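You operate a simulated robot arm through the tools that you are given. There is no shell and no other tool. Be economical: measure what you need, move in short steps, check, and stop when the job is done.

You run a simulated robot arm. Do the job below in one go: nothing can be reset, and whatever is moved stays where it is left.

JOB
Put the steel fitting with two blue threads on the right middle shelf of the cart away on the upper shelf of the green bench. Take the steel union with red bands from the top of the white cabinet and put it on the top of the red trolley. Push the fourth drawer from the top of the white cabinet shut. Turn the orange marker on the middle water gauge to 3. Take the red tube on the top of the white cabinet and put it away on the upper shelf of the green bench. Turn the black dial under the steel box to 0.2 bar. Put the orange sign in the blue tray. Open the upper green drawer, fetch the purple ring from the ledge of the cart and set it inside and shut the drawer again. The order is free. Set down upright: orange sign.
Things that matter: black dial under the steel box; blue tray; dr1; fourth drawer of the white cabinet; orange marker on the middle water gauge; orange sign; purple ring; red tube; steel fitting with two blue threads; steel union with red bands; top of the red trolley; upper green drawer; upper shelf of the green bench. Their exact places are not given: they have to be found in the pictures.

It is judged by the outcome, as a careful person would: the job done as asked, and still so three seconds after it is handed in. It fails if anything else is knocked over, pushed out of place, dropped, spilled or broken.

ROBOT AND FRAMES
A 7-joint arm with a fingered hand on a trunk, on a base that drives. Base frame: it is fixed to the floor where the robot stands at the start and does not move with it; the origin is under the middle of the robot, x ahead of it, y to its left, z up; the surface under the hand at the start is at about z = 0.95. Lengths are in m, angles in degrees, forces in N, time in s.
With the tool pointing down near the work surface it reaches from about 0.2 to 0.66 m from the robot's upright axis, wherever it stands. Its first joint turns from -115.0 to 115.0 degrees. Places, roughly: black dial under the steel box [0.7, -0.5, 1.4]; blue tray (39x26x8 cm) [0.8, -4.9, 0.3]; dr1 [2.9, -1.7, 0.2]; fourth drawer of the white cabinet [1, -2.4, 0.4]; orange marker on the middle water gauge [0.6, -2.4, 1.3]; orange sign [0.5, -0.25, 1]; purple ring (3x3x2 cm) [0.7, -0.1, 1]; red tube (24x3x3 cm) [0.8, -1.8, 0.9]; steel fitting with two blue thread (8x3x3 cm) [0.6, -0.2, 0.7]; steel union with red bands (8x3x3 cm) [0.8, -2.5, 0.9]; top of the red trolley [4.6, -5.7, 0.8]; upper green drawer [2.8, -1.7, 0.2]; upper shelf of the green bench [0.6, 3, 0.4]. Payload 3.1 kg.
The tool frame sits at the grasp point between the pads (the TCP): z along the fingers, y along the line on which they close. The tips reach 0.022 m beyond it. Largest opening 0.112 m; the body of the gripper starts 0.06 m behind the TCP. The gripper is a hand of 3 fingers: y runs from the thumb to the fingers, the wrist lies at [0, 0, -0.218] in the tool frame.
Orientation is that of the tool frame in the base frame, as [roll, pitch, yaw] about the fixed x, y, z axes, in that order (R = Rz(yaw) Ry(pitch) Rx(roll)). With the fingers straight down and closing along the base's y, the tool's x points along the base's -x, its y along +y and its z along -z.

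CONTROLS
- The arm moves only by the tool drive_tool. Its argument "plan" is a list of rows, each an object (a shift or turn left out is 0) with "offset": the shift along the tool's x, y, z in units of 25 mm (1.0 is 25 mm), a list of three; "delta_rot": the turn, a rotation vector about the tool's x, y, z in units of 5 degrees (1.0 is 5 degrees), a list of three. In form: [{"offset": [tx, ty, tz], "delta_rot": [wx, wy, wz]}, ...]. A call has 1 to 10 rows; each row shifts and turns the commanded pose from where the row before left it, along the tool's axes as they then stand. A call with a number of a shift or a turn outside -1 to 1 is refused whole. Rows are played at 5 a second. More than 0.05 m and 8.6 degrees between two rows, and nothing of the call is played. A pose out of reach is approached as far as the arm can. The call stops where the force on the tool passes 40 N (or 10 N more than at its start, if that is more) or the arm is blocked; 0.2 s more then pass. In this call time passes only in rows, and 0.2 s behind the last. The reply holds the time, the measured pose of the TCP, the force on the tool along the base axes, the opening and the grip force, in the units named above and with some noise, with the torque about the TCP (base axes, N m) and any sound that the robot's microphone picked up.
- Cameras (640 x 400 px; columns grow to the right, rows downward): "scene" is now at [0.0176, 0.1098, 1.6622]; the picture's right is [-0.50, -0.86, 0.00], its down [-0.49, 0.28, -0.83] and it looks along [0.71, -0.42, -0.56] (base axes); focal length 269 px, centre (320, 200). "wrist" rides on the gripper at [0.066, 0.003, -0.08] in the tool frame; the picture's right is [-0.05, 1.00, 0.00], its down [-0.77, -0.04, -0.64] and it looks along [-0.64, -0.03, 0.77] (tool axes); focal length 275 px, centre (320, 200).
- snapshot(camera): a new picture of that camera. No time passes.
- raise_lower(by): slides the trunk up (or, below 0, down) by that many m; the arm and the scene camera ride with it, the base frame stays. It gives what a move gives, with no picture.
- roll_base(legs): drives the robot by 1 to 6 legs, each [ahead, left, turn to the left] in m, m and degrees, along the robot's own axes; the way and the turn of a leg run together, so that a leg with both is an arc; at most 1.5 m and 180 degrees a leg. The arm and the cameras ride along, it lands a little off, and it stops where it bumps. It gives what a move gives.
- curl_fingers(finger1, finger2, thumb_bend): sets how far each is bent, from 0 (flat) to 100 (curled in); at 30 the hand is open as for a grip, at 70 the pads meet at the TCP. One left out holds its place. A second passes; each finger stops where it meets its share of the squeeze, and holds until it gets a number again. It is the only way to open and close the hand. It gives what a move gives, with no picture; readings hold the bend of each and the force on the fingers (four entries, about 0 where the hand has none), thumb and palm.
- head_to(pan, tilt): turns the head with the scene camera to pan (to the left, within 155 degrees either way) and tilt (down, from -29 to 69), counted from straight ahead of the robot. It gives what a move gives.
- locate(camera, pixels): for up to 12 pixels [column, row] of the newest picture of that camera ("zoom" is the newest enlarged one), the place [x, y, z] in the base frame of the surface seen there, good to about 0.002 m. No time passes.
- zoom(camera, box): a new picture of the part [left, top, right, bottom] of that camera's present view, enlarged. No time passes.
- close_job(): hands the job in; it is judged then, once.

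Work in short steps. Measure before you move; look again where a grasp or a placing could have gone wrong, and mend it. You have 145 turns and 172 pictures in all, those below and enlarged ones among them. Open the gripper and draw the arm clear of the work before you hand the job in, unless the task says otherwise.

The tools are called after "Emit:" as name(argument=value, ...) on one line, values as JSON. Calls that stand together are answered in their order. drive_tool: Moves the arm, as the interface text tells. Its arguments: {"type":"object","properties":{"plan":{"type":"array","items":{"type":"object","properties":{"offset":{"type":"array","items":{"type":"number"}},"delta_rot":{"type":"array","items":{"type":"number"}}}}}},"required":["plan"]} The other tools are called the same way: raise_lower (by) slides the trunk up or down; curl_fingers (finger1, finger2, thumb_bend) moves the fingers one by one; roll_base (legs) drives the base; head_to (pan, tilt) turns the head that bears the scene camera; snapshot (camera) takes a picture; locate (camera, pixels) gives the place of the surface under pixels of a picture; zoom (camera, box) takes an enlarged picture of a part of a camera's view; close_job () hands the job in.

At the start:

```text
time: 0.0
ee_pos: [0.5036, -0.0309, 0.9995]
orientation: [-179.9, 0.0, -180.0]
ft_force: [-0.5, -0.6, -0.3]
moment: [0.02, 0.03, -0.03]
finger_gap: 0.1121
gripper_force: 0.0
shape: jaw
bend: [30.0, 30.0, 30.0]
finger forces: [0.0, 0.0, 0.0, 0.0, 0.1, 0.0]
trunk travel left (down, up): [-0.775, 0.215]
robot x, y, heading: [-0.0019, -0.0004, -0.0]
head pan, tilt: [-30.2, 34.2]
```

scene: 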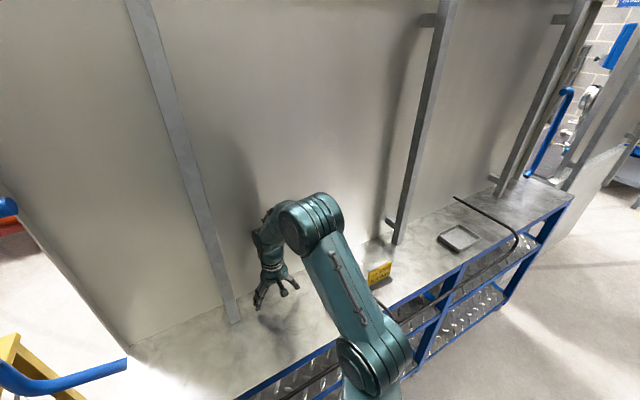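
wrist: 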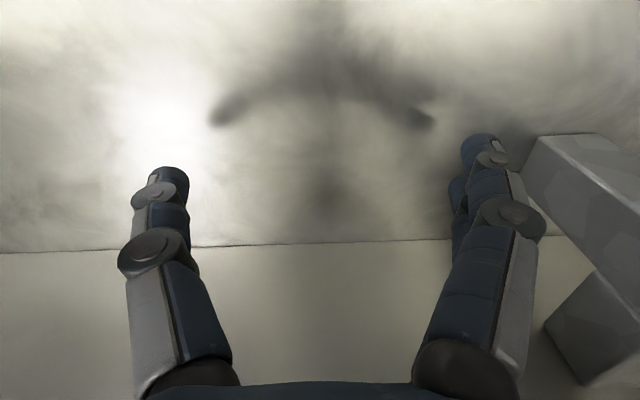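

The scene shows a cart with a back panel, with the yellow/orange sign at about (380,272). I zoom on the sign and look to the sides to learn the layout.

Emit:
zoom(camera="scene", box=[200, 150, 560, 375])

Emit:
locate(camera="scene", pixels=[[380, 272], [380, 286], [460, 237], [300, 100], [235, 318], [300, 330], [400, 242], [130, 345]])

Emit:
head_to(pan=-75, tilt=25)

Emit:
snapshot(camera="scene")

```text
1.78 times, centred on (380, 262) of scene
```

zoom: 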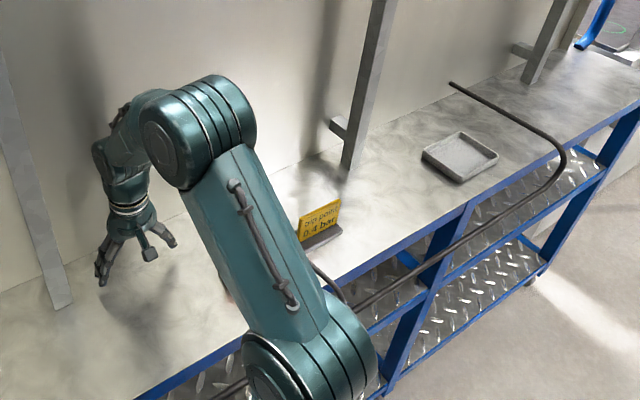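

```text
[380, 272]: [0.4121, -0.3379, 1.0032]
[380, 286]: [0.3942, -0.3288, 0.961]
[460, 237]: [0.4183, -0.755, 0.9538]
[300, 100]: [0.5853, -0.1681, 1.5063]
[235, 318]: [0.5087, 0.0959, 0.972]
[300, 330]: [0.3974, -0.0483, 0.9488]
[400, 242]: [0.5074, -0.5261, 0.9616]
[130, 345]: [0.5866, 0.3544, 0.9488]
```

```text
time: 1.1
ee_pos: [0.505, -0.0302, 0.9988]
orientation: [179.9, 0.0, -180.0]
ft_force: [0.0, -0.7, -0.7]
moment: [-0.02, 0.02, 0.02]
finger_gap: 0.1119
gripper_force: 0.0
shape: jaw
bend: [30.0, 30.0, 30.0]
finger forces: [0.0, 0.0, 0.0, 0.0, 0.1, 0.0]
trunk travel left (down, up): [-0.775, 0.215]
robot x, y, heading: [-0.0013, -0.0025, 0.4]
head pan, tilt: [-75.0, 25.0]
```

```text
168 pictures are left
```

scene: 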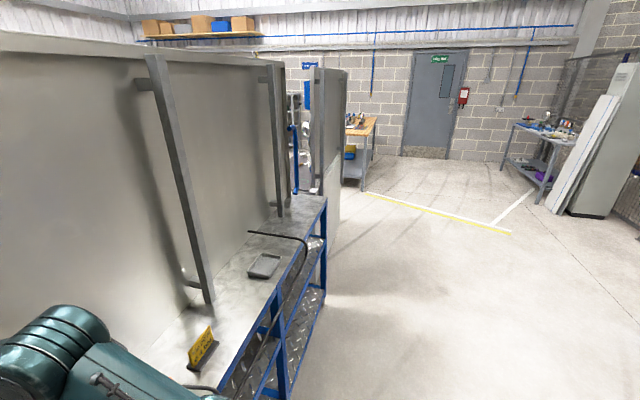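

The back panel hides what's behind it. I look to the left and behind to find the green bench and other furniture.

Emit:
head_to(pan=75, tilt=25)

Emit:
snapshot(camera="scene")

Emit:
head_to(pan=0, tilt=60)

Emit:
snapshot(camera="scene")

Emit:
head_to(pan=-140, tilt=20)

Emit:
snapshot(camera="scene")

Emit:
head_to(pan=0, tilt=0)

Emit:
snapshot(camera="scene")

```text
time: 3.5
ee_pos: [0.5046, -0.0298, 0.9998]
orientation: [180.0, 0.0, 180.0]
ft_force: [-0.9, 0.2, 0.1]
moment: [0.01, -0.01, -0.01]
finger_gap: 0.1118
gripper_force: 0.0
shape: jaw
bend: [30.0, 30.0, 30.0]
finger forces: [0.0, 0.0, 0.0, 0.1, 0.0, 0.0]
trunk travel left (down, up): [-0.775, 0.215]
robot x, y, heading: [0.0029, -0.0009, 0.2]
head pan, tilt: [75.0, 25.0]
```

```text
167 pictures are left
```

scene: 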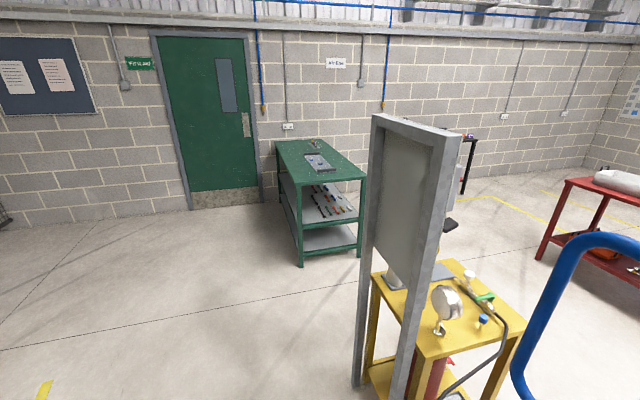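

```text
time: 4.9
ee_pos: [0.5045, -0.0302, 1.0002]
orientation: [-180.0, 0.0, -179.9]
ft_force: [0.4, 0.0, -0.5]
moment: [0.0, 0.01, 0.01]
finger_gap: 0.1118
gripper_force: 0.1
shape: jaw
bend: [30.0, 30.0, 30.0]
finger forces: [0.0, 0.1, 0.0, 0.0, 0.0, 0.1]
trunk travel left (down, up): [-0.775, 0.215]
robot x, y, heading: [-0.0001, -0.0009, 0.1]
head pan, tilt: [0.0, 60.0]
```

```text
166 pictures are left
```

scene: 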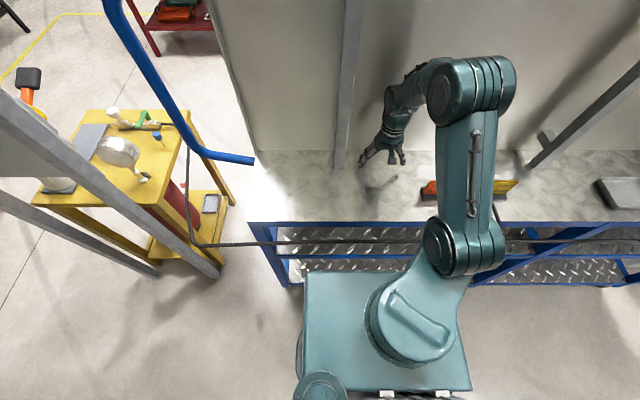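

```text
time: 7.2
ee_pos: [0.5045, -0.0312, 0.9987]
orientation: [180.0, 0.0, -180.0]
ft_force: [0.7, -0.4, -0.4]
moment: [-0.02, -0.01, 0.01]
finger_gap: 0.112
gripper_force: 0.0
shape: jaw
bend: [30.0, 30.0, 30.0]
finger forces: [0.0, 0.1, 0.1, 0.1, 0.1, 0.0]
trunk travel left (down, up): [-0.775, 0.215]
robot x, y, heading: [-0.0039, 0.0025, -0.1]
head pan, tilt: [-140.0, 20.0]
```

```text
165 pictures are left
```

scene: 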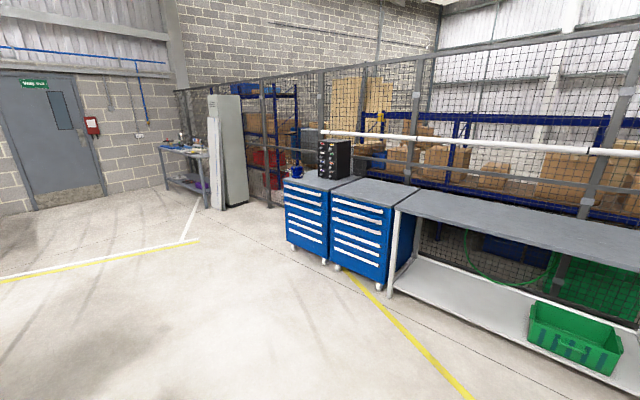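

```text
time: 9.4
ee_pos: [0.5046, -0.0303, 0.9997]
orientation: [179.9, 0.0, 179.9]
ft_force: [1.0, -0.5, -0.1]
moment: [0.02, 0.02, 0.0]
finger_gap: 0.1118
gripper_force: 0.1
shape: jaw
bend: [30.0, 30.0, 30.0]
finger forces: [0.0, 0.0, 0.0, 0.0, 0.0, 0.1]
trunk travel left (down, up): [-0.775, 0.215]
robot x, y, heading: [0.0008, 0.002, -0.0]
head pan, tilt: [0.0, 0.0]
```

```text
164 pictures are left
```

scene: 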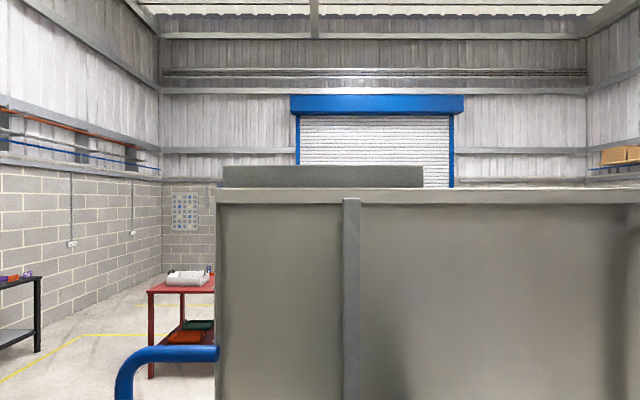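

I look down at the sign area again, where an orange thing (428,188) shows beside the yellow sign (505,186).

Emit:
head_to(pan=-35, tilt=60)

Emit:
zoom(camera="scene", box=[160, 60, 480, 260])

Emit:
snapshot(camera="scene")

```text
time: 10.7
ee_pos: [0.5041, -0.0312, 0.9993]
orientation: [179.9, 0.1, -180.0]
ft_force: [0.5, -0.5, -0.4]
moment: [0.02, -0.01, -0.04]
finger_gap: 0.1122
gripper_force: 0.1
shape: jaw
bend: [30.0, 30.0, 30.0]
finger forces: [0.1, 0.1, 0.0, 0.0, 0.0, 0.1]
trunk travel left (down, up): [-0.775, 0.215]
robot x, y, heading: [-0.0006, -0.0017, -0.1]
head pan, tilt: [-35.0, 60.0]
```

```text
2.00 times, centred on (320, 160) of scene
```

zoom: 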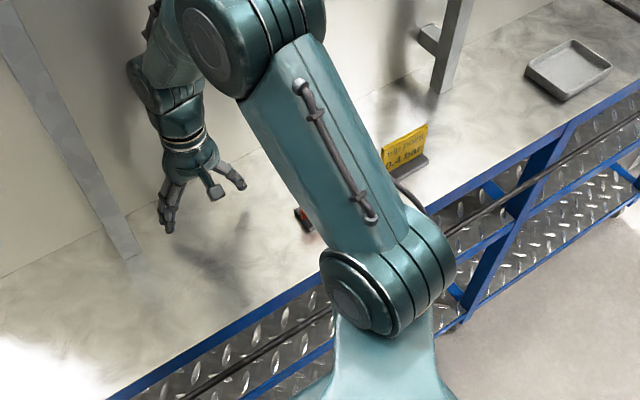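

```text
162 pictures are left
```

scene: 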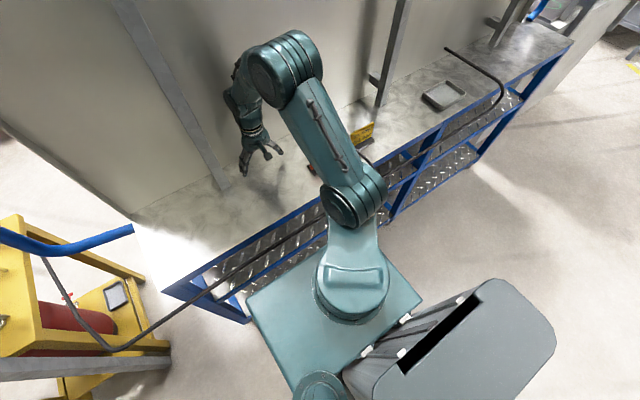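

The arm hides part of the top. I raise the trunk slightly and back off to see the cart clearly.

Emit:
raise_lower(by=0.15)

Emit:
roll_base(legs=[[-0.7, 0, 0]])

Emit:
head_to(pan=-15, tilt=35)

Emit:
snapshot(camera="scene")

```text
time: 12.4
ee_pos: [0.5032, -0.0299, 1.1502]
orientation: [180.0, 0.0, -179.9]
ft_force: [-0.6, 0.4, 0.5]
moment: [0.02, -0.03, 0.0]
finger_gap: 0.1118
gripper_force: 0.2
shape: jaw
bend: [30.0, 30.0, 30.0]
finger forces: [0.0, 0.0, 0.0, 0.0, 0.0, 0.0]
trunk travel left (down, up): [-0.925, 0.065]
robot x, y, heading: [-0.0017, -0.0014, -0.1]
head pan, tilt: [-35.0, 60.0]
```

```text
time: 16.3
ee_pos: [-0.1957, -0.0303, 1.1493]
orientation: [-179.9, 0.1, -179.9]
ft_force: [0.1, -0.2, -0.6]
moment: [0.01, -0.01, 0.01]
finger_gap: 0.1117
gripper_force: 0.2
shape: jaw
bend: [30.0, 30.0, 30.0]
finger forces: [0.0, 0.1, 0.1, 0.0, 0.1, 0.1]
trunk travel left (down, up): [-0.925, 0.065]
robot x, y, heading: [-0.7018, -0.0013, 0.3]
head pan, tilt: [-35.0, 60.0]
```

```text
time: 17.2
ee_pos: [-0.1942, -0.0308, 1.1489]
orientation: [180.0, 0.0, -179.9]
ft_force: [0.6, 0.3, -0.4]
moment: [0.02, 0.0, 0.02]
finger_gap: 0.112
gripper_force: 0.0
shape: jaw
bend: [30.0, 30.0, 30.0]
finger forces: [0.1, 0.0, 0.0, 0.0, 0.0, 0.0]
trunk travel left (down, up): [-0.925, 0.065]
robot x, y, heading: [-0.7027, -0.0016, -0.1]
head pan, tilt: [-15.0, 35.0]
```

```text
161 pictures are left
```

scene: 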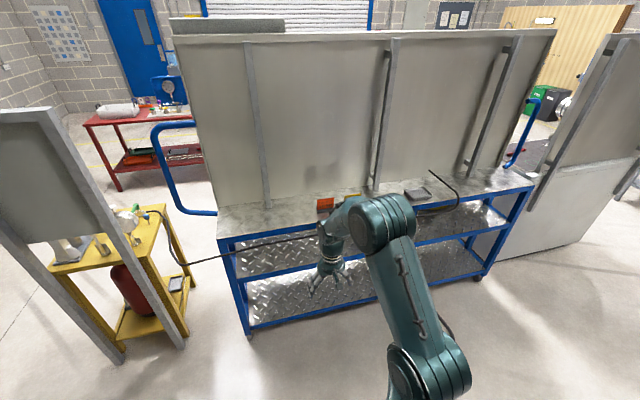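

An orange object is visible at (325,205). I zoom on it and on the region to the right.

Emit:
zoom(camera="scene", box=[270, 150, 430, 250])

Emit:
locate(camera="scene", pixels=[[325, 205], [320, 200], [332, 200], [353, 198], [560, 200], [620, 180], [218, 215], [530, 180], [470, 40], [180, 60], [240, 20]])

```text
4.00 times, centred on (350, 200) of scene
```

zoom: 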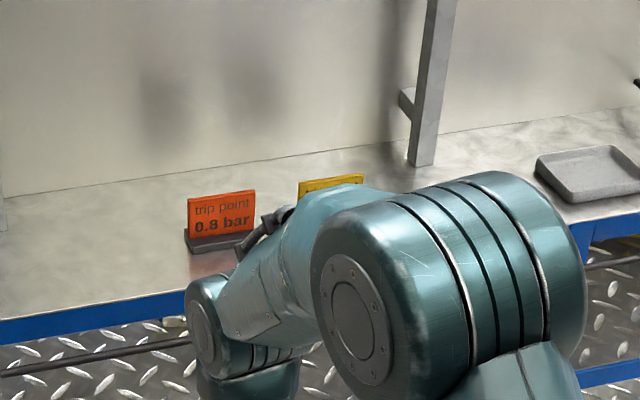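

```text
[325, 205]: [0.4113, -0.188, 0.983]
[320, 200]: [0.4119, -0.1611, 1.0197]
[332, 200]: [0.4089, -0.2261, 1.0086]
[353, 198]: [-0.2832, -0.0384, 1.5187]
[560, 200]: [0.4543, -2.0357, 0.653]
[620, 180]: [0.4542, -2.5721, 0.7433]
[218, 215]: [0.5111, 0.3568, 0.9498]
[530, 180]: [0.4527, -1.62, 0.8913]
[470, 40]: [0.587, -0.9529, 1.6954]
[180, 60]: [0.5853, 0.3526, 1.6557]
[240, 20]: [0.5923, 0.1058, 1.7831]
```

The orange sign ("trip point 0.8 bar") is at (0.41,-0.19), top z≈1.02. The working side of the cart and cabinet is at +x. Before grasping I scout the tray: drive right 3 m and look.

Emit:
roll_base(legs=[[0, -1.5, 0], [0, -1.5, 0]])

Emit:
head_to(pan=-45, tilt=25)

Emit:
snapshot(camera="scene")

Emit:
head_to(pan=0, tilt=25)

Emit:
snapshot(camera="scene")

```text
time: 31.6
ee_pos: [-0.187, -3.0334, 1.1501]
orientation: [-180.0, 0.1, 179.4]
ft_force: [-0.8, 0.6, 0.0]
moment: [-0.01, -0.01, 0.02]
finger_gap: 0.1117
gripper_force: 0.0
shape: jaw
bend: [30.0, 30.0, 30.0]
finger forces: [0.1, 0.0, 0.1, 0.0, 0.1, 0.0]
trunk travel left (down, up): [-0.925, 0.065]
robot x, y, heading: [-0.6893, -2.9977, -0.4]
head pan, tilt: [-15.0, 35.0]
```

```text
time: 32.6
ee_pos: [-0.1867, -3.0329, 1.1495]
orientation: [-180.0, 0.1, 179.6]
ft_force: [0.9, 0.1, 0.1]
moment: [-0.03, 0.0, -0.01]
finger_gap: 0.112
gripper_force: 0.1
shape: jaw
bend: [30.0, 30.0, 30.0]
finger forces: [0.0, 0.0, 0.2, 0.0, 0.0, 0.0]
trunk travel left (down, up): [-0.925, 0.065]
robot x, y, heading: [-0.6904, -2.9944, -0.7]
head pan, tilt: [-45.0, 25.0]
```

```text
159 pictures are left
```

scene: 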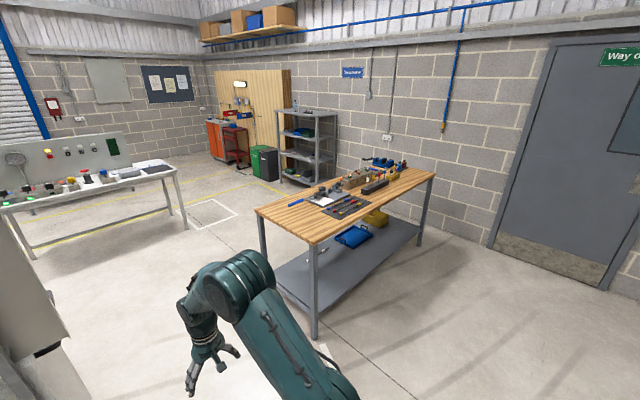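

```text
time: 33.7
ee_pos: [-0.1865, -3.0317, 1.1484]
orientation: [179.9, 0.0, 179.4]
ft_force: [-0.1, -1.0, 0.0]
moment: [0.01, -0.02, -0.02]
finger_gap: 0.1118
gripper_force: 0.0
shape: jaw
bend: [30.0, 30.0, 30.0]
finger forces: [0.0, 0.0, 0.1, 0.0, 0.0, 0.0]
trunk travel left (down, up): [-0.925, 0.065]
robot x, y, heading: [-0.695, -2.9988, -0.7]
head pan, tilt: [0.0, 25.0]
```

```text
158 pictures are left
```

scene: 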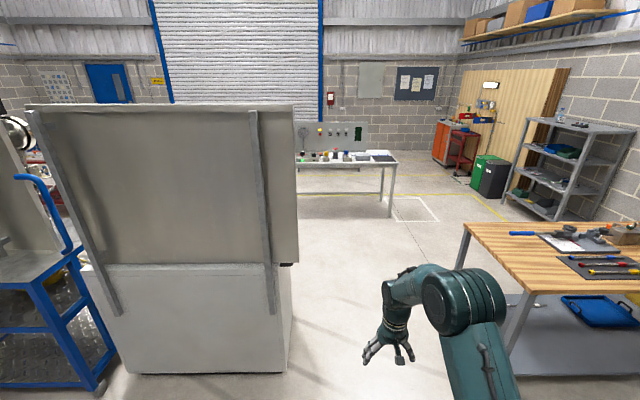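

The blue tray is on the lower shelf of the wooden bench at (600,310), under the top. I locate bench corners and passage points.

Emit:
locate(camera="scene", pixels=[[465, 224], [520, 292], [600, 312], [565, 300], [600, 326], [290, 370], [128, 372], [390, 155], [300, 165], [600, 345], [515, 340]])

Emit:
zoom(camera="scene", box=[420, 80, 640, 220])

Emit:
zoom(camera="scene", box=[440, 200, 640, 325])

```text
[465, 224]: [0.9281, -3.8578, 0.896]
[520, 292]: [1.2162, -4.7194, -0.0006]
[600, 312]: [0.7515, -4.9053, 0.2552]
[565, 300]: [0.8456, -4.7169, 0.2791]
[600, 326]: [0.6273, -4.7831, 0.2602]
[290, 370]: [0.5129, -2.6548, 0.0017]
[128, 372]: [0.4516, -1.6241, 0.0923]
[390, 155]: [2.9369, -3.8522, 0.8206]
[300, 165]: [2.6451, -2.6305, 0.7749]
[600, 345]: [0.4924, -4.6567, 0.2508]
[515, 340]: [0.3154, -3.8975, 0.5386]
```

```text
2.86 times, centred on (530, 150) of scene
```

zoom: 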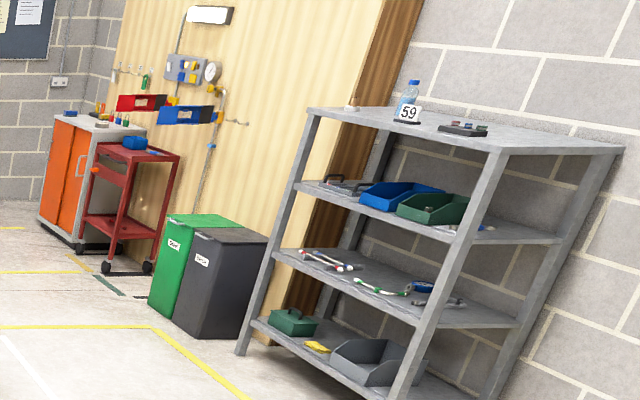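

```text
3.20 times, centred on (540, 262) of scene
```

zoom: 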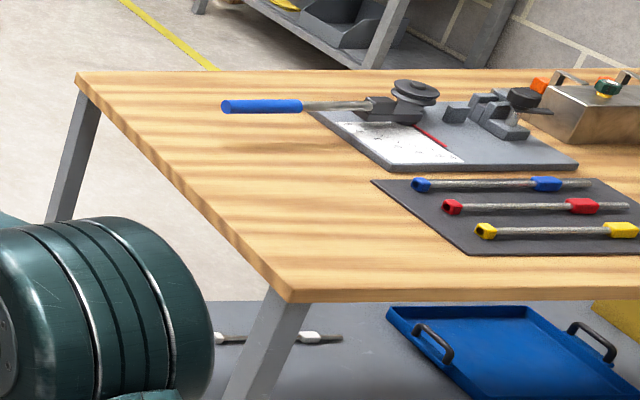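

The tray lies on the shelf at z≈0.25 around (0.75,-4.88), accessible from the bench's long sides. I drive through the gap to the +x side, turn back and look.

Emit:
roll_base(legs=[[0, -0.27, 0.5], [1.2, 0, 0], [1.2, 0, 0], [0, 0, 90], [0, 0, 90]])

Emit:
head_to(pan=-40, tilt=25)

Emit:
snapshot(camera="scene")

Emit:
head_to(pan=40, tilt=25)

Emit:
snapshot(camera="scene")

Emit:
head_to(pan=-120, tilt=25)

Emit:
snapshot(camera="scene")

```text
time: 54.5
ee_pos: [1.1926, -3.2025, 1.149]
orientation: [179.9, 0.0, -1.7]
ft_force: [1.0, 0.3, 0.0]
moment: [-0.01, -0.01, -0.02]
finger_gap: 0.1118
gripper_force: 0.1
shape: jaw
bend: [30.0, 30.0, 30.0]
finger forces: [0.0, 0.1, 0.0, 0.0, 0.0, 0.1]
trunk travel left (down, up): [-0.925, 0.065]
robot x, y, heading: [1.6963, -3.247, 178.5]
head pan, tilt: [0.0, 25.0]
```

```text
time: 55.6
ee_pos: [1.192, -3.2029, 1.1493]
orientation: [179.9, -0.1, -1.6]
ft_force: [0.0, 0.9, 0.7]
moment: [0.0, 0.01, -0.01]
finger_gap: 0.1119
gripper_force: 0.1
shape: jaw
bend: [30.0, 30.0, 30.0]
finger forces: [0.0, 0.0, 0.1, 0.1, 0.0, 0.0]
trunk travel left (down, up): [-0.925, 0.065]
robot x, y, heading: [1.6962, -3.247, 178.5]
head pan, tilt: [-40.0, 25.0]
```

```text
155 pictures are left
```

scene: 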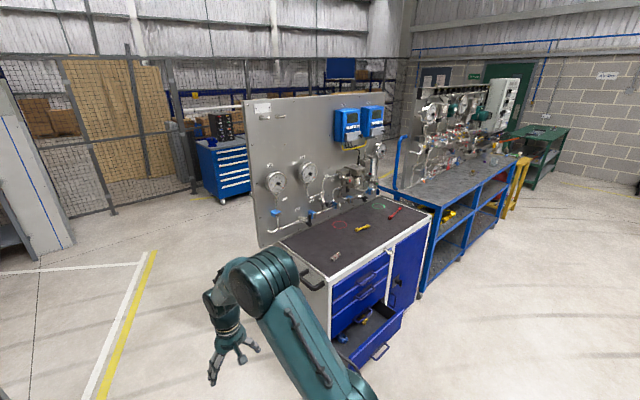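

```text
time: 57.1
ee_pos: [1.1911, -3.2028, 1.1496]
orientation: [179.9, 0.1, -1.6]
ft_force: [0.0, 1.0, -0.3]
moment: [-0.02, 0.01, 0.0]
finger_gap: 0.112
gripper_force: 0.0
shape: jaw
bend: [30.0, 30.0, 30.0]
finger forces: [0.0, 0.0, 0.0, 0.1, 0.0, 0.1]
trunk travel left (down, up): [-0.925, 0.065]
robot x, y, heading: [1.6988, -3.2446, 178.3]
head pan, tilt: [40.0, 25.0]
```

```text
154 pictures are left
```

scene: 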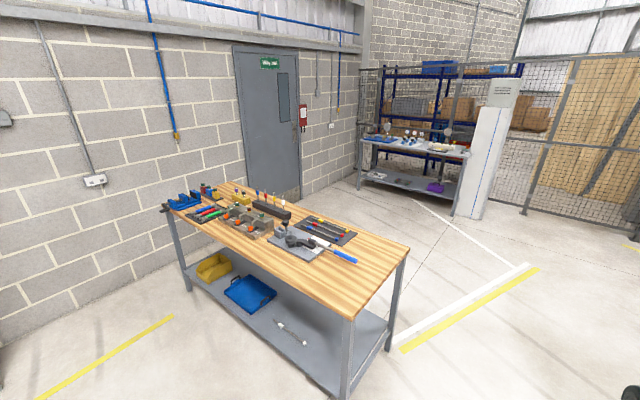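

```text
time: 59.5
ee_pos: [1.1926, -3.2029, 1.1492]
orientation: [-180.0, 0.0, -1.5]
ft_force: [-0.1, 0.4, 0.5]
moment: [0.01, 0.02, 0.01]
finger_gap: 0.1121
gripper_force: 0.2
shape: jaw
bend: [30.0, 30.0, 30.0]
finger forces: [0.0, 0.0, 0.1, 0.0, 0.0, 0.0]
trunk travel left (down, up): [-0.925, 0.065]
robot x, y, heading: [1.6957, -3.249, 178.4]
head pan, tilt: [-120.0, 25.0]
```

```text
153 pictures are left
```

scene: 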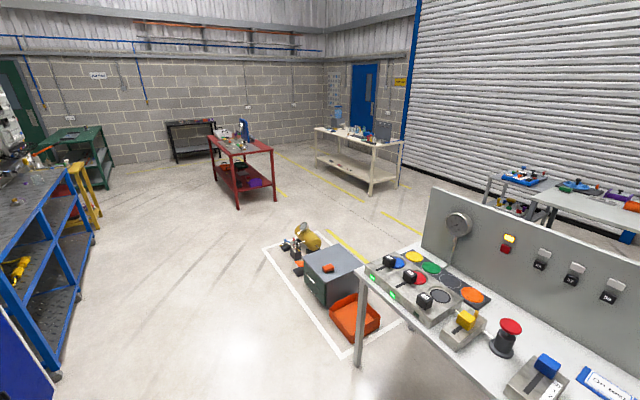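

The white cabinet's front faces +x with a low drawer open. I turn the head back and zoom there, and on the grey-green box on the floor.

Emit:
zoom(camera="scene", box=[240, 200, 440, 325])

Emit:
locate(camera="scene", pixels=[[335, 270], [303, 270], [320, 300], [350, 310], [366, 305], [390, 330], [300, 245], [325, 267], [265, 245]])

Emit:
head_to(pan=-35, tilt=30)

Emit:
zoom(camera="scene", box=[220, 80, 480, 242])

Emit:
zoom(camera="scene", box=[220, 190, 480, 352])

Emit:
snapshot(camera="scene")

```text
3.20 times, centred on (340, 262) of scene
```

zoom: 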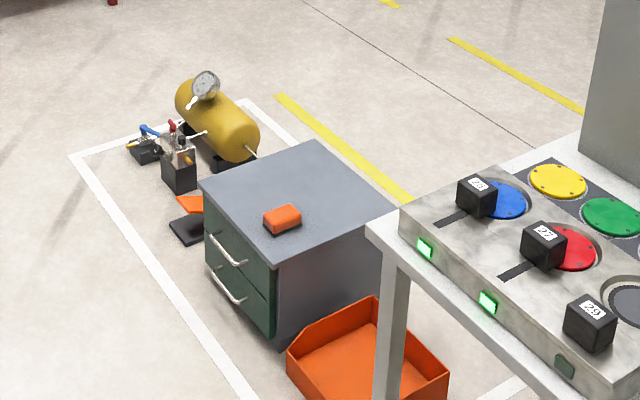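

```text
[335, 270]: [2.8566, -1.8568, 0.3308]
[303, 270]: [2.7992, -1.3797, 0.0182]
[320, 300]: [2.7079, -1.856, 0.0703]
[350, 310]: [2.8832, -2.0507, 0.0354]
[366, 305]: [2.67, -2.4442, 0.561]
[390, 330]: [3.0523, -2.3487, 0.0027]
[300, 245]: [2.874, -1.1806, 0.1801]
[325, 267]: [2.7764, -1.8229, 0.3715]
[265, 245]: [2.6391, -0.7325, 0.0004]
```

```text
time: 61.1
ee_pos: [1.1928, -3.2018, 1.1494]
orientation: [180.0, 0.0, -1.6]
ft_force: [1.3, 0.4, -0.3]
moment: [0.01, -0.01, 0.01]
finger_gap: 0.1119
gripper_force: 0.1
shape: jaw
bend: [30.0, 30.0, 30.0]
finger forces: [0.0, 0.0, 0.0, 0.0, 0.1, 0.0]
trunk travel left (down, up): [-0.925, 0.065]
robot x, y, heading: [1.6945, -3.244, 178.2]
head pan, tilt: [-35.0, 30.0]
```

```text
2.46 times, centred on (350, 161) of scene
```

zoom: 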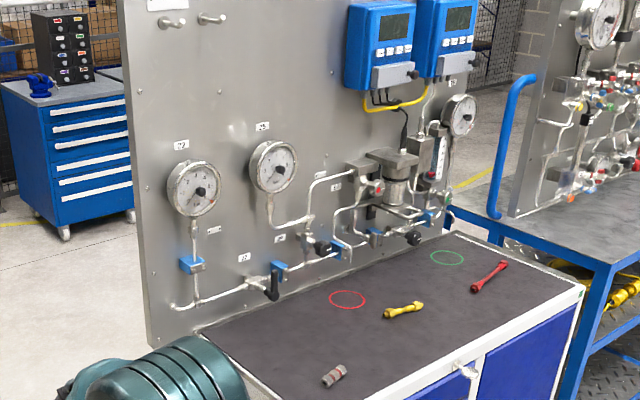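

```text
2.46 times, centred on (350, 271) of scene
```

zoom: 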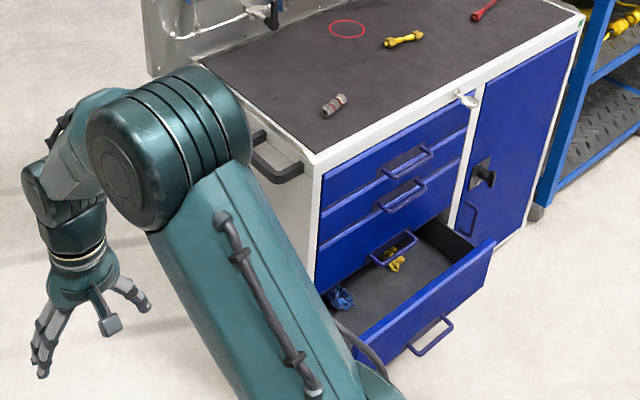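

```text
149 pictures are left
```

scene: 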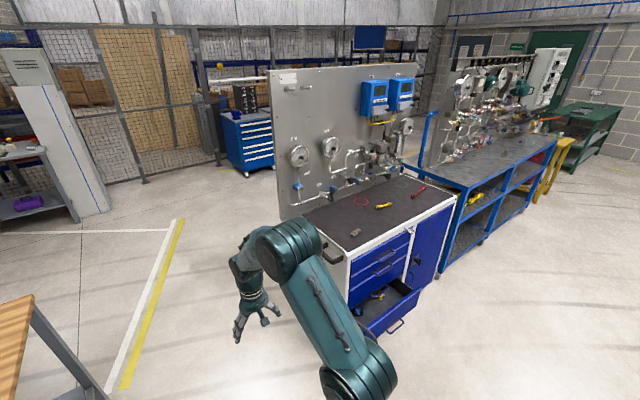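

I locate cabinet top, union, tube, gauges and drawer front from this picture.

Emit:
locate(camera="scene", pixels=[[356, 233], [418, 190], [396, 324], [350, 262], [455, 197], [372, 335], [418, 290], [330, 148], [299, 155], [406, 127], [382, 206], [361, 201]])

```text
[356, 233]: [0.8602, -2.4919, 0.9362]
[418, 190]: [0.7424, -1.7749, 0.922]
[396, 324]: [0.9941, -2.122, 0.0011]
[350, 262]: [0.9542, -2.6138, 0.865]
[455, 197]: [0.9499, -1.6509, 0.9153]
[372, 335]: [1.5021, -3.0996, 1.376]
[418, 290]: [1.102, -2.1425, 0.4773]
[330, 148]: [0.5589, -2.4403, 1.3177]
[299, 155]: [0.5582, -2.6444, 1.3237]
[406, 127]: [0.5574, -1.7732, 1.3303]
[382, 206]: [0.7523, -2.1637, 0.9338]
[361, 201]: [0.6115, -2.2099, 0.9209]
```

I move in front of the cabinet (robot at about x=1.85, y=-2.25) for a close look.

Emit:
roll_base(legs=[[-0.15, 0, 1.6], [0, -0.95, 0]])

Emit:
head_to(pan=0, tilt=38)

Emit:
snapshot(camera="scene")

```text
time: 67.1
ee_pos: [1.3366, -2.2723, 1.15]
orientation: [180.0, 0.0, 0.6]
ft_force: [0.3, 0.3, 0.3]
moment: [-0.04, -0.02, 0.0]
finger_gap: 0.1117
gripper_force: 0.0
shape: jaw
bend: [30.0, 30.0, 30.0]
finger forces: [0.0, 0.1, 0.0, 0.0, 0.0, 0.1]
trunk travel left (down, up): [-0.925, 0.065]
robot x, y, heading: [1.8412, -2.3008, -179.6]
head pan, tilt: [-35.0, 30.0]
```

```text
time: 68.1
ee_pos: [1.337, -2.2714, 1.1502]
orientation: [-179.9, 0.0, 0.5]
ft_force: [-0.3, -0.4, 0.2]
moment: [0.0, 0.01, 0.01]
finger_gap: 0.1116
gripper_force: 0.1
shape: jaw
bend: [30.0, 30.0, 30.0]
finger forces: [0.0, 0.1, 0.0, 0.0, 0.1, 0.1]
trunk travel left (down, up): [-0.925, 0.065]
robot x, y, heading: [1.8425, -2.2976, -179.7]
head pan, tilt: [0.0, 38.0]
```

```text
148 pictures are left
```

scene: 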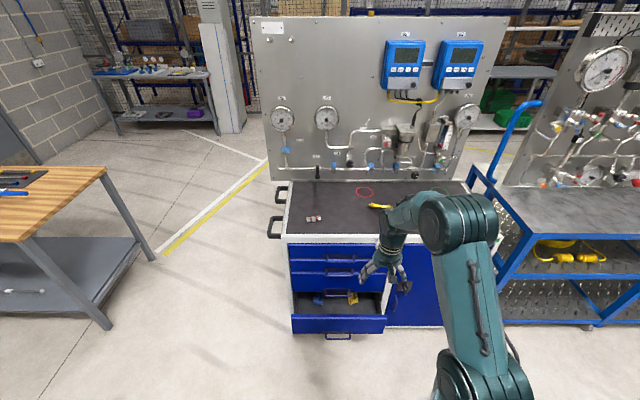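

Zoom on the gauges and the drawer.

Emit:
zoom(camera="scene", box=[255, 85, 415, 185])

Emit:
zoom(camera="scene", box=[380, 85, 500, 185])

Emit:
zoom(camera="scene", box=[260, 180, 420, 345])

Emit:
locate(camera="scene", pixels=[[338, 322], [295, 322], [383, 322], [338, 337], [338, 314], [330, 256], [310, 217], [326, 118], [330, 282]])

```text
4.00 times, centred on (335, 135) of scene
```

zoom: 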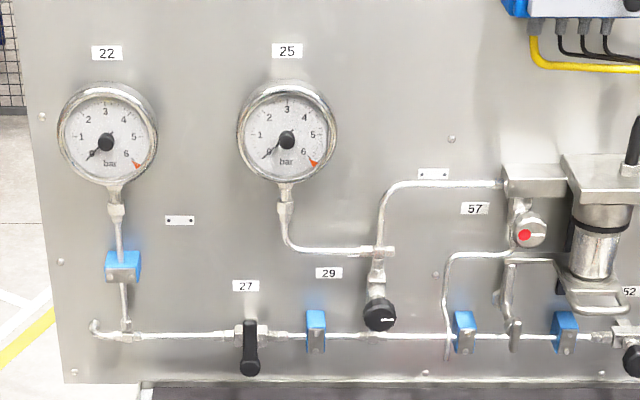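

```text
4.00 times, centred on (440, 135) of scene
```

zoom: 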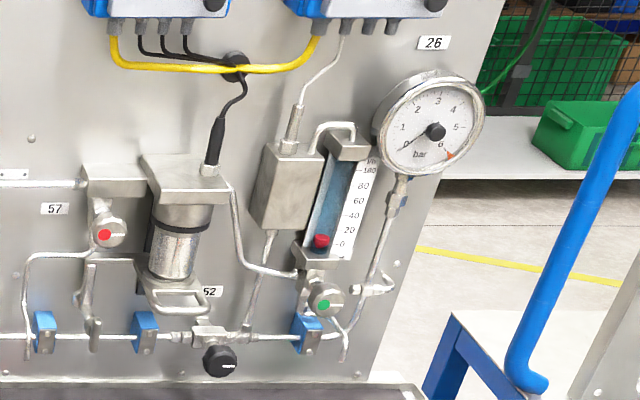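

```text
2.42 times, centred on (340, 262) of scene
```

zoom: 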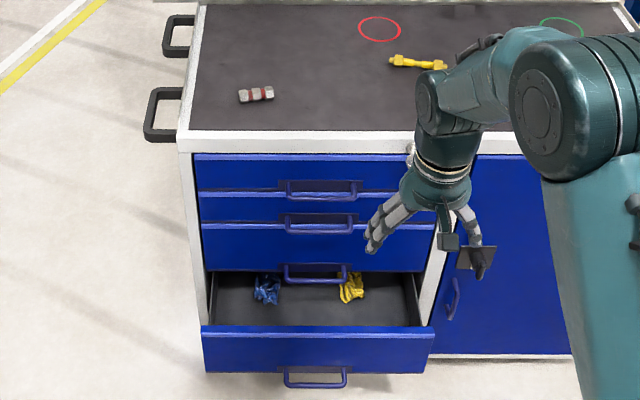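

```text
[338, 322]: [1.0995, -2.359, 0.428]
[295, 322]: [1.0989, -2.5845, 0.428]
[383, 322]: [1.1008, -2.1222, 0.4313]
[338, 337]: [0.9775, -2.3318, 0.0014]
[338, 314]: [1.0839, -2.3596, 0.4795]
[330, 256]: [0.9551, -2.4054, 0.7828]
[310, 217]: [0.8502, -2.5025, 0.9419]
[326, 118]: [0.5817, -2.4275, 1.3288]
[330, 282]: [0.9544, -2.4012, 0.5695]
```

Drawer 4's front is at x=1.10 (others at 0.955), z≈0.43; gauge 25 with the orange marker near 6.3 is at (0.58,-2.43,1.33). I now turn the hand horizontal (pointing -x) while moving forward a little.

Emit:
drive_tool(plan=[{"offset": [-0.8, 0, 0], "delta_rot": [0, -1, 0]}, {"offset": [-0.8, 0, 0.07], "delta_rot": [0, -1, 0]}, {"offset": [-0.79, 0, 0.14], "delta_rot": [0, -1, 0]}, {"offset": [-0.77, 0, 0.21], "delta_rot": [0, -1, 0]}, {"offset": [-0.75, 0, 0.27], "delta_rot": [0, -1, 0]}, {"offset": [-0.73, 0, 0.34], "delta_rot": [0, -1, 0]}, {"offset": [-0.69, 0, 0.4], "delta_rot": [0, -1, 0]}, {"offset": [-0.65, 0, 0.46], "delta_rot": [0, -1, 0]}, {"delta_rot": [0, -1, 0]}, {"delta_rot": [0, -1, 0]}])

Emit:
drive_tool(plan=[{"delta_rot": [0, -1, 0]}, {"delta_rot": [0, -1, 0]}, {"delta_rot": [0, -1, 0]}, {"delta_rot": [0, -1, 0]}, {"delta_rot": [0, -1, 0]}, {"delta_rot": [0, -1, 0]}, {"delta_rot": [0, -1, 0]}, {"delta_rot": [0, -1, 0]}])

```text
time: 70.3
ee_pos: [1.1862, -2.2716, 1.1488]
orientation: [180.0, 50.1, 0.3]
ft_force: [0.5, -0.1, -1.4]
moment: [0.02, -0.03, -0.02]
finger_gap: 0.1118
gripper_force: 0.1
shape: jaw
bend: [30.0, 30.0, 30.0]
finger forces: [0.0, 0.0, 0.0, 0.1, 0.0, 0.0]
out of reach, approached as far as the arm can: row 7
trunk travel left (down, up): [-0.925, 0.065]
robot x, y, heading: [1.8434, -2.3005, -179.6]
head pan, tilt: [0.0, 38.0]
```

```text
time: 72.1
ee_pos: [1.1848, -2.2725, 1.1482]
orientation: [63.3, 89.9, -116.2]
ft_force: [0.6, 0.1, -0.2]
moment: [0.03, -0.03, 0.03]
finger_gap: 0.1119
gripper_force: 0.0
shape: jaw
bend: [30.0, 30.0, 30.0]
finger forces: [0.1, 0.1, 0.0, 0.0, 0.0, 0.1]
trunk travel left (down, up): [-0.925, 0.065]
robot x, y, heading: [1.8408, -2.2979, -179.5]
head pan, tilt: [0.0, 38.0]
```

Hand is horizontal. I close it to a fist, shift 0.08 m left to the drawer's middle, and lower the trunk to drawer height.

Emit:
curl_fingers(finger1=70, finger2=70, thumb_bend=70)

Emit:
roll_base(legs=[[-0.05, 0.08, -0.5]])

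Emit:
raise_lower(by=-0.7)

Emit:
snapshot(camera="wrist")

Emit:
snapshot(camera="scene")

```text
time: 73.1
ee_pos: [1.1864, -2.2717, 1.149]
orientation: [-170.7, 89.9, 9.9]
ft_force: [0.3, -0.1, -1.0]
moment: [-0.02, -0.03, 0.0]
finger_gap: 0.0025
gripper_force: 0.0
shape: fingers
bend: [70.0, 70.0, 70.0]
finger forces: [0.1, 0.0, 0.0, 0.1, 0.1, 0.1]
trunk travel left (down, up): [-0.925, 0.065]
robot x, y, heading: [1.8426, -2.2987, -179.7]
head pan, tilt: [0.0, 38.0]
```

```text
time: 74.2
ee_pos: [1.2381, -2.3462, 1.1487]
orientation: [-140.4, 90.0, 39.7]
ft_force: [0.1, -0.7, 0.3]
moment: [0.0, -0.01, 0.03]
finger_gap: 0.0029
gripper_force: 0.1
shape: fingers
bend: [70.0, 70.0, 70.0]
finger forces: [0.1, 0.0, 0.0, 0.1, 0.1, 0.1]
trunk travel left (down, up): [-0.925, 0.065]
robot x, y, heading: [1.8925, -2.3787, 180.0]
head pan, tilt: [0.0, 38.0]
```

```text
refused: -0.7 is not a number from -0.4 to 0.4
```

```text
144 pictures are left
```

wrist: 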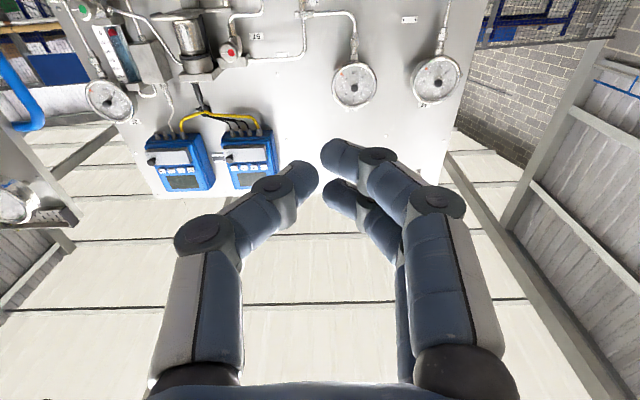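

```text
143 pictures are left
```

scene: 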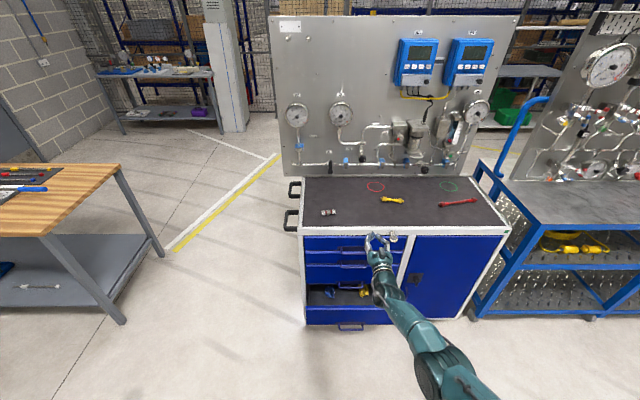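

The hand hangs in front of the drawers, clear. Lowering in two steps.

Emit:
raise_lower(by=-0.4)

Emit:
raise_lower(by=-0.3)

Emit:
snapshot(camera="scene")

Emit:
snapshot(camera="wrist")

```text
time: 78.0
ee_pos: [1.2374, -2.3459, 0.7482]
orientation: [9.6, 89.9, -170.5]
ft_force: [-0.2, -0.9, 0.3]
moment: [0.02, 0.0, 0.0]
finger_gap: 0.003
gripper_force: 0.0
shape: fingers
bend: [70.0, 70.0, 70.0]
finger forces: [0.1, 0.0, 0.0, 0.0, 0.1, 0.0]
trunk travel left (down, up): [-0.525, 0.465]
robot x, y, heading: [1.8921, -2.379, 180.1]
head pan, tilt: [0.0, 38.0]
```

```text
time: 81.0
ee_pos: [1.2365, -2.3454, 0.4492]
orientation: [8.0, 89.9, -172.1]
ft_force: [-0.4, 0.5, -0.6]
moment: [0.04, -0.03, -0.03]
finger_gap: 0.0027
gripper_force: 0.1
shape: fingers
bend: [70.0, 70.0, 70.0]
finger forces: [0.0, 0.1, 0.0, 0.0, 0.1, 0.1]
trunk travel left (down, up): [-0.225, 0.765]
robot x, y, heading: [1.8907, -2.3806, 179.8]
head pan, tilt: [0.0, 38.0]
```

```text
142 pictures are left
```

scene: 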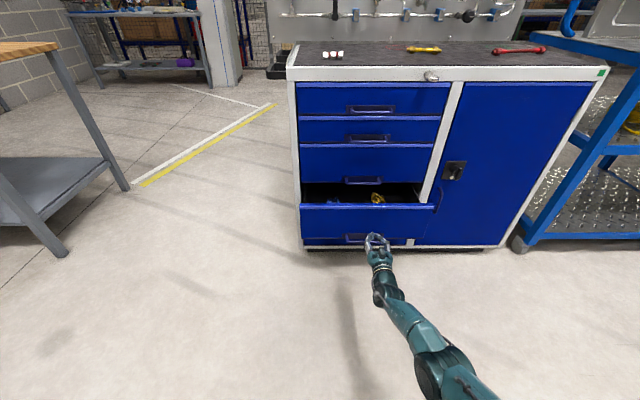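

```text
141 pictures are left
```

wrist: 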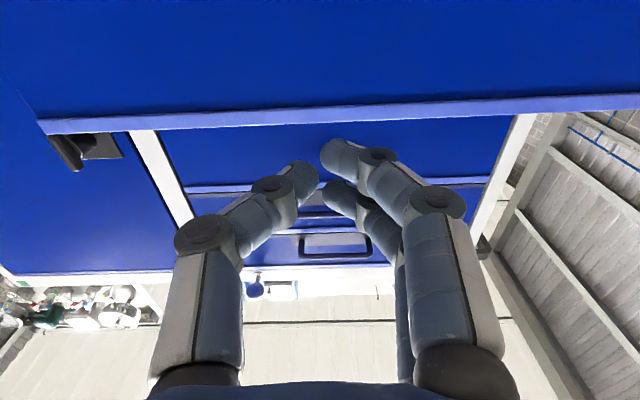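

Locating drawer-front top and bottom edges.

Emit:
locate(camera="scene", pixels=[[330, 207], [330, 220], [330, 238], [355, 237], [330, 150], [330, 180], [345, 244]])

```text
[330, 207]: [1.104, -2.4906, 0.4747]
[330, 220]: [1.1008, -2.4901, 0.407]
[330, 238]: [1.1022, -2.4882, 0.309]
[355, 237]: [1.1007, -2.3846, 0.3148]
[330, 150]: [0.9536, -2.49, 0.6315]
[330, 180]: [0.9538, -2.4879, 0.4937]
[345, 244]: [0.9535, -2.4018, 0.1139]
```

I lower 5 cm more and drive 0.1 m closer, then push along tool z.

Emit:
raise_lower(by=-0.045)

Emit:
roll_base(legs=[[0.1, 0, 0]])

Emit:
drive_tool(plan=[{"offset": [0, 0, 0.8]}, {"offset": [0, 0, 0.8]}, {"offset": [0, 0, 0.8]}, {"offset": [0, 0, 0.8]}, {"offset": [0, 0, 0.8]}, {"offset": [0, 0, 0.8]}, {"offset": [0, 0, 0.8]}])

```text
time: 81.9
ee_pos: [1.2367, -2.3454, 0.4031]
orientation: [8.1, 90.0, -172.0]
ft_force: [-0.2, 0.2, 0.0]
moment: [0.02, -0.02, -0.04]
finger_gap: 0.0029
gripper_force: 0.1
shape: fingers
bend: [70.0, 70.0, 70.0]
finger forces: [0.0, 0.0, 0.0, 0.1, 0.0, 0.0]
trunk travel left (down, up): [-0.18, 0.81]
robot x, y, heading: [1.8914, -2.3799, 179.8]
head pan, tilt: [0.0, 38.0]
```

```text
time: 83.1
ee_pos: [1.1389, -2.3462, 0.4037]
orientation: [12.4, 89.9, -167.7]
ft_force: [0.5, -0.9, 0.0]
moment: [0.0, 0.0, 0.0]
finger_gap: 0.0028
gripper_force: 0.0
shape: fingers
bend: [70.0, 70.0, 70.0]
finger forces: [0.1, 0.0, 0.0, 0.0, 0.0, 0.0]
trunk travel left (down, up): [-0.18, 0.81]
robot x, y, heading: [1.7945, -2.3784, 180.2]
head pan, tilt: [0.0, 38.0]
```

```text
time: 84.7
ee_pos: [0.9979, -2.3457, 0.4039]
orientation: [157.0, 90.0, -23.1]
ft_force: [0.7, -0.7, -0.2]
moment: [0.0, 0.0, 0.04]
finger_gap: 0.0017
gripper_force: 0.2
shape: fingers
bend: [70.0, 70.0, 70.0]
finger forces: [0.0, 0.0, 0.1, 0.0, 0.1, 0.0]
trunk travel left (down, up): [-0.18, 0.81]
robot x, y, heading: [1.7972, -2.3784, 180.1]
head pan, tilt: [0.0, 38.0]
```

TCP at x=0.998 without notable force; check the drawer.

Emit:
drive_tool(plan=[{"offset": [0, 0, 0.6]}, {"offset": [0, 0, 0.5]}])

Emit:
snapshot(camera="scene")

Emit:
locate(camera="scene", pixels=[[310, 212], [310, 225], [310, 240], [310, 160], [420, 215]])

```text
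time: 85.3
ee_pos: [0.9891, -2.3472, 0.4046]
orientation: [162.8, 90.0, -17.2]
ft_force: [-0.2, -0.9, -0.6]
moment: [0.03, 0.0, 0.0]
finger_gap: 0.0019
gripper_force: 0.0
shape: fingers
bend: [70.0, 70.0, 70.0]
finger forces: [0.0, 0.0, 0.1, 0.0, 0.0, 0.0]
out of reach, approached as far as the arm can: row 1, 2
trunk travel left (down, up): [-0.18, 0.81]
robot x, y, heading: [1.7898, -2.3798, 179.7]
head pan, tilt: [0.0, 38.0]
```

```text
140 pictures are left
```

scene: 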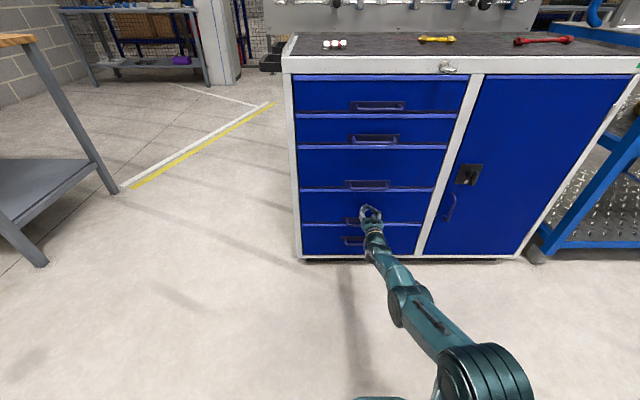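

```text
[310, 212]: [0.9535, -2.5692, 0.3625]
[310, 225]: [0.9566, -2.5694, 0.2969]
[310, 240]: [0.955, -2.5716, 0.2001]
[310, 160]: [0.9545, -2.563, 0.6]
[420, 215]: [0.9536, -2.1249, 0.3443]
```

Drawer 4 is flush (x=0.9535). I draw back and raise the trunk fully for the gauge.

Emit:
drive_tool(plan=[{"offset": [0, 0, -1]}, {"offset": [0, 0, -1]}, {"offset": [0, 0, -1]}, {"offset": [0, 0, -1]}, {"offset": [0, 0, -1]}, {"offset": [0, 0, -1]}])

Emit:
raise_lower(by=0.4)

Emit:
raise_lower(by=0.4)

Emit:
curl_fingers(finger1=30, finger2=30, thumb_bend=30)

Emit:
drive_tool(plan=[{"offset": [-1, 0, 0]}, {"offset": [-1, 0, 0]}, {"offset": [-1, 0, 0]}, {"offset": [-1, 0, 0]}, {"offset": [-0.5, 0, 0]}])

Emit:
zoom(camera="scene", box=[240, 60, 480, 210])

Emit:
snapshot(camera="scene")

```text
time: 86.7
ee_pos: [1.1373, -2.3462, 0.4033]
orientation: [-23.2, 89.9, 156.9]
ft_force: [-0.8, 0.4, -0.3]
moment: [0.01, 0.01, 0.02]
finger_gap: 0.0021
gripper_force: 0.0
shape: fingers
bend: [70.0, 70.0, 70.0]
finger forces: [0.1, 0.0, 0.0, 0.1, 0.0, 0.0]
trunk travel left (down, up): [-0.18, 0.81]
robot x, y, heading: [1.7938, -2.379, 179.9]
head pan, tilt: [0.0, 38.0]
```

```text
time: 90.5
ee_pos: [1.137, -2.3475, 0.8026]
orientation: [-176.9, 90.0, 3.0]
ft_force: [0.0, 0.5, 0.0]
moment: [-0.01, 0.0, 0.01]
finger_gap: 0.002
gripper_force: 0.1
shape: fingers
bend: [70.0, 70.0, 70.0]
finger forces: [0.0, 0.0, 0.0, 0.0, 0.1, 0.0]
trunk travel left (down, up): [-0.58, 0.41]
robot x, y, heading: [1.7929, -2.3773, 180.2]
head pan, tilt: [0.0, 38.0]
```

```text
time: 94.3
ee_pos: [1.1386, -2.346, 1.2031]
orientation: [3.7, 90.0, -176.4]
ft_force: [-0.1, 0.9, -0.4]
moment: [0.0, 0.02, 0.0]
finger_gap: 0.0019
gripper_force: 0.0
shape: fingers
bend: [70.0, 70.0, 70.0]
finger forces: [0.0, 0.1, 0.1, 0.0, 0.0, 0.1]
trunk travel left (down, up): [-0.98, 0.01]
robot x, y, heading: [1.7913, -2.3784, 179.9]
head pan, tilt: [0.0, 38.0]
```

```text
time: 95.3
ee_pos: [1.1372, -2.3465, 1.2024]
orientation: [-175.8, 90.0, 4.1]
ft_force: [-0.4, -0.2, 0.0]
moment: [-0.03, -0.02, 0.02]
finger_gap: 0.1113
gripper_force: 0.1
shape: fingers
bend: [30.0, 30.0, 30.0]
finger forces: [0.1, 0.1, 0.0, 0.0, 0.1, 0.0]
trunk travel left (down, up): [-0.98, 0.01]
robot x, y, heading: [1.7944, -2.3794, 180.0]
head pan, tilt: [0.0, 38.0]
```

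```text
time: 96.5
ee_pos: [1.1247, -2.3549, 1.3133]
orientation: [-137.3, 89.8, 43.2]
ft_force: [0.1, 0.3, -0.1]
moment: [-0.02, 0.01, 0.01]
finger_gap: 0.1112
gripper_force: 0.0
shape: fingers
bend: [30.0, 30.0, 30.0]
finger forces: [0.0, 0.0, 0.0, 0.0, 0.0, 0.0]
out of reach, approached as far as the arm can: row 3, 4
trunk travel left (down, up): [-0.98, 0.01]
robot x, y, heading: [1.7928, -2.3772, 180.1]
head pan, tilt: [0.0, 38.0]
```

```text
2.67 times, centred on (360, 135) of scene
```

zoom: 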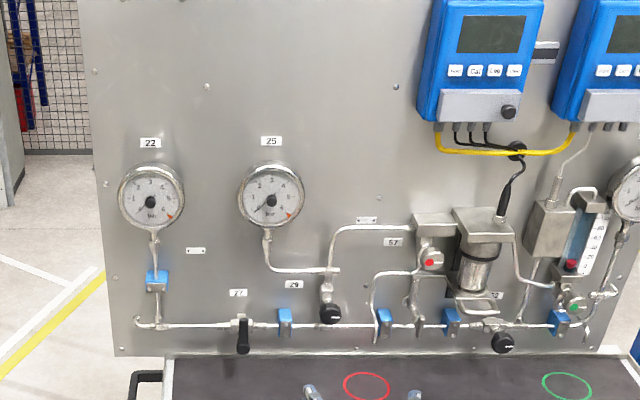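

```text
138 pictures are left
```

scene: 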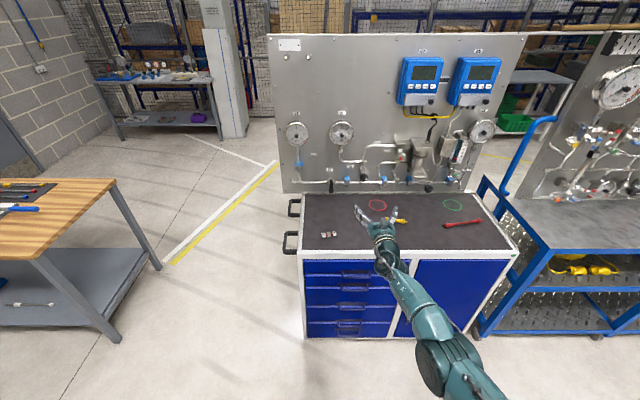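

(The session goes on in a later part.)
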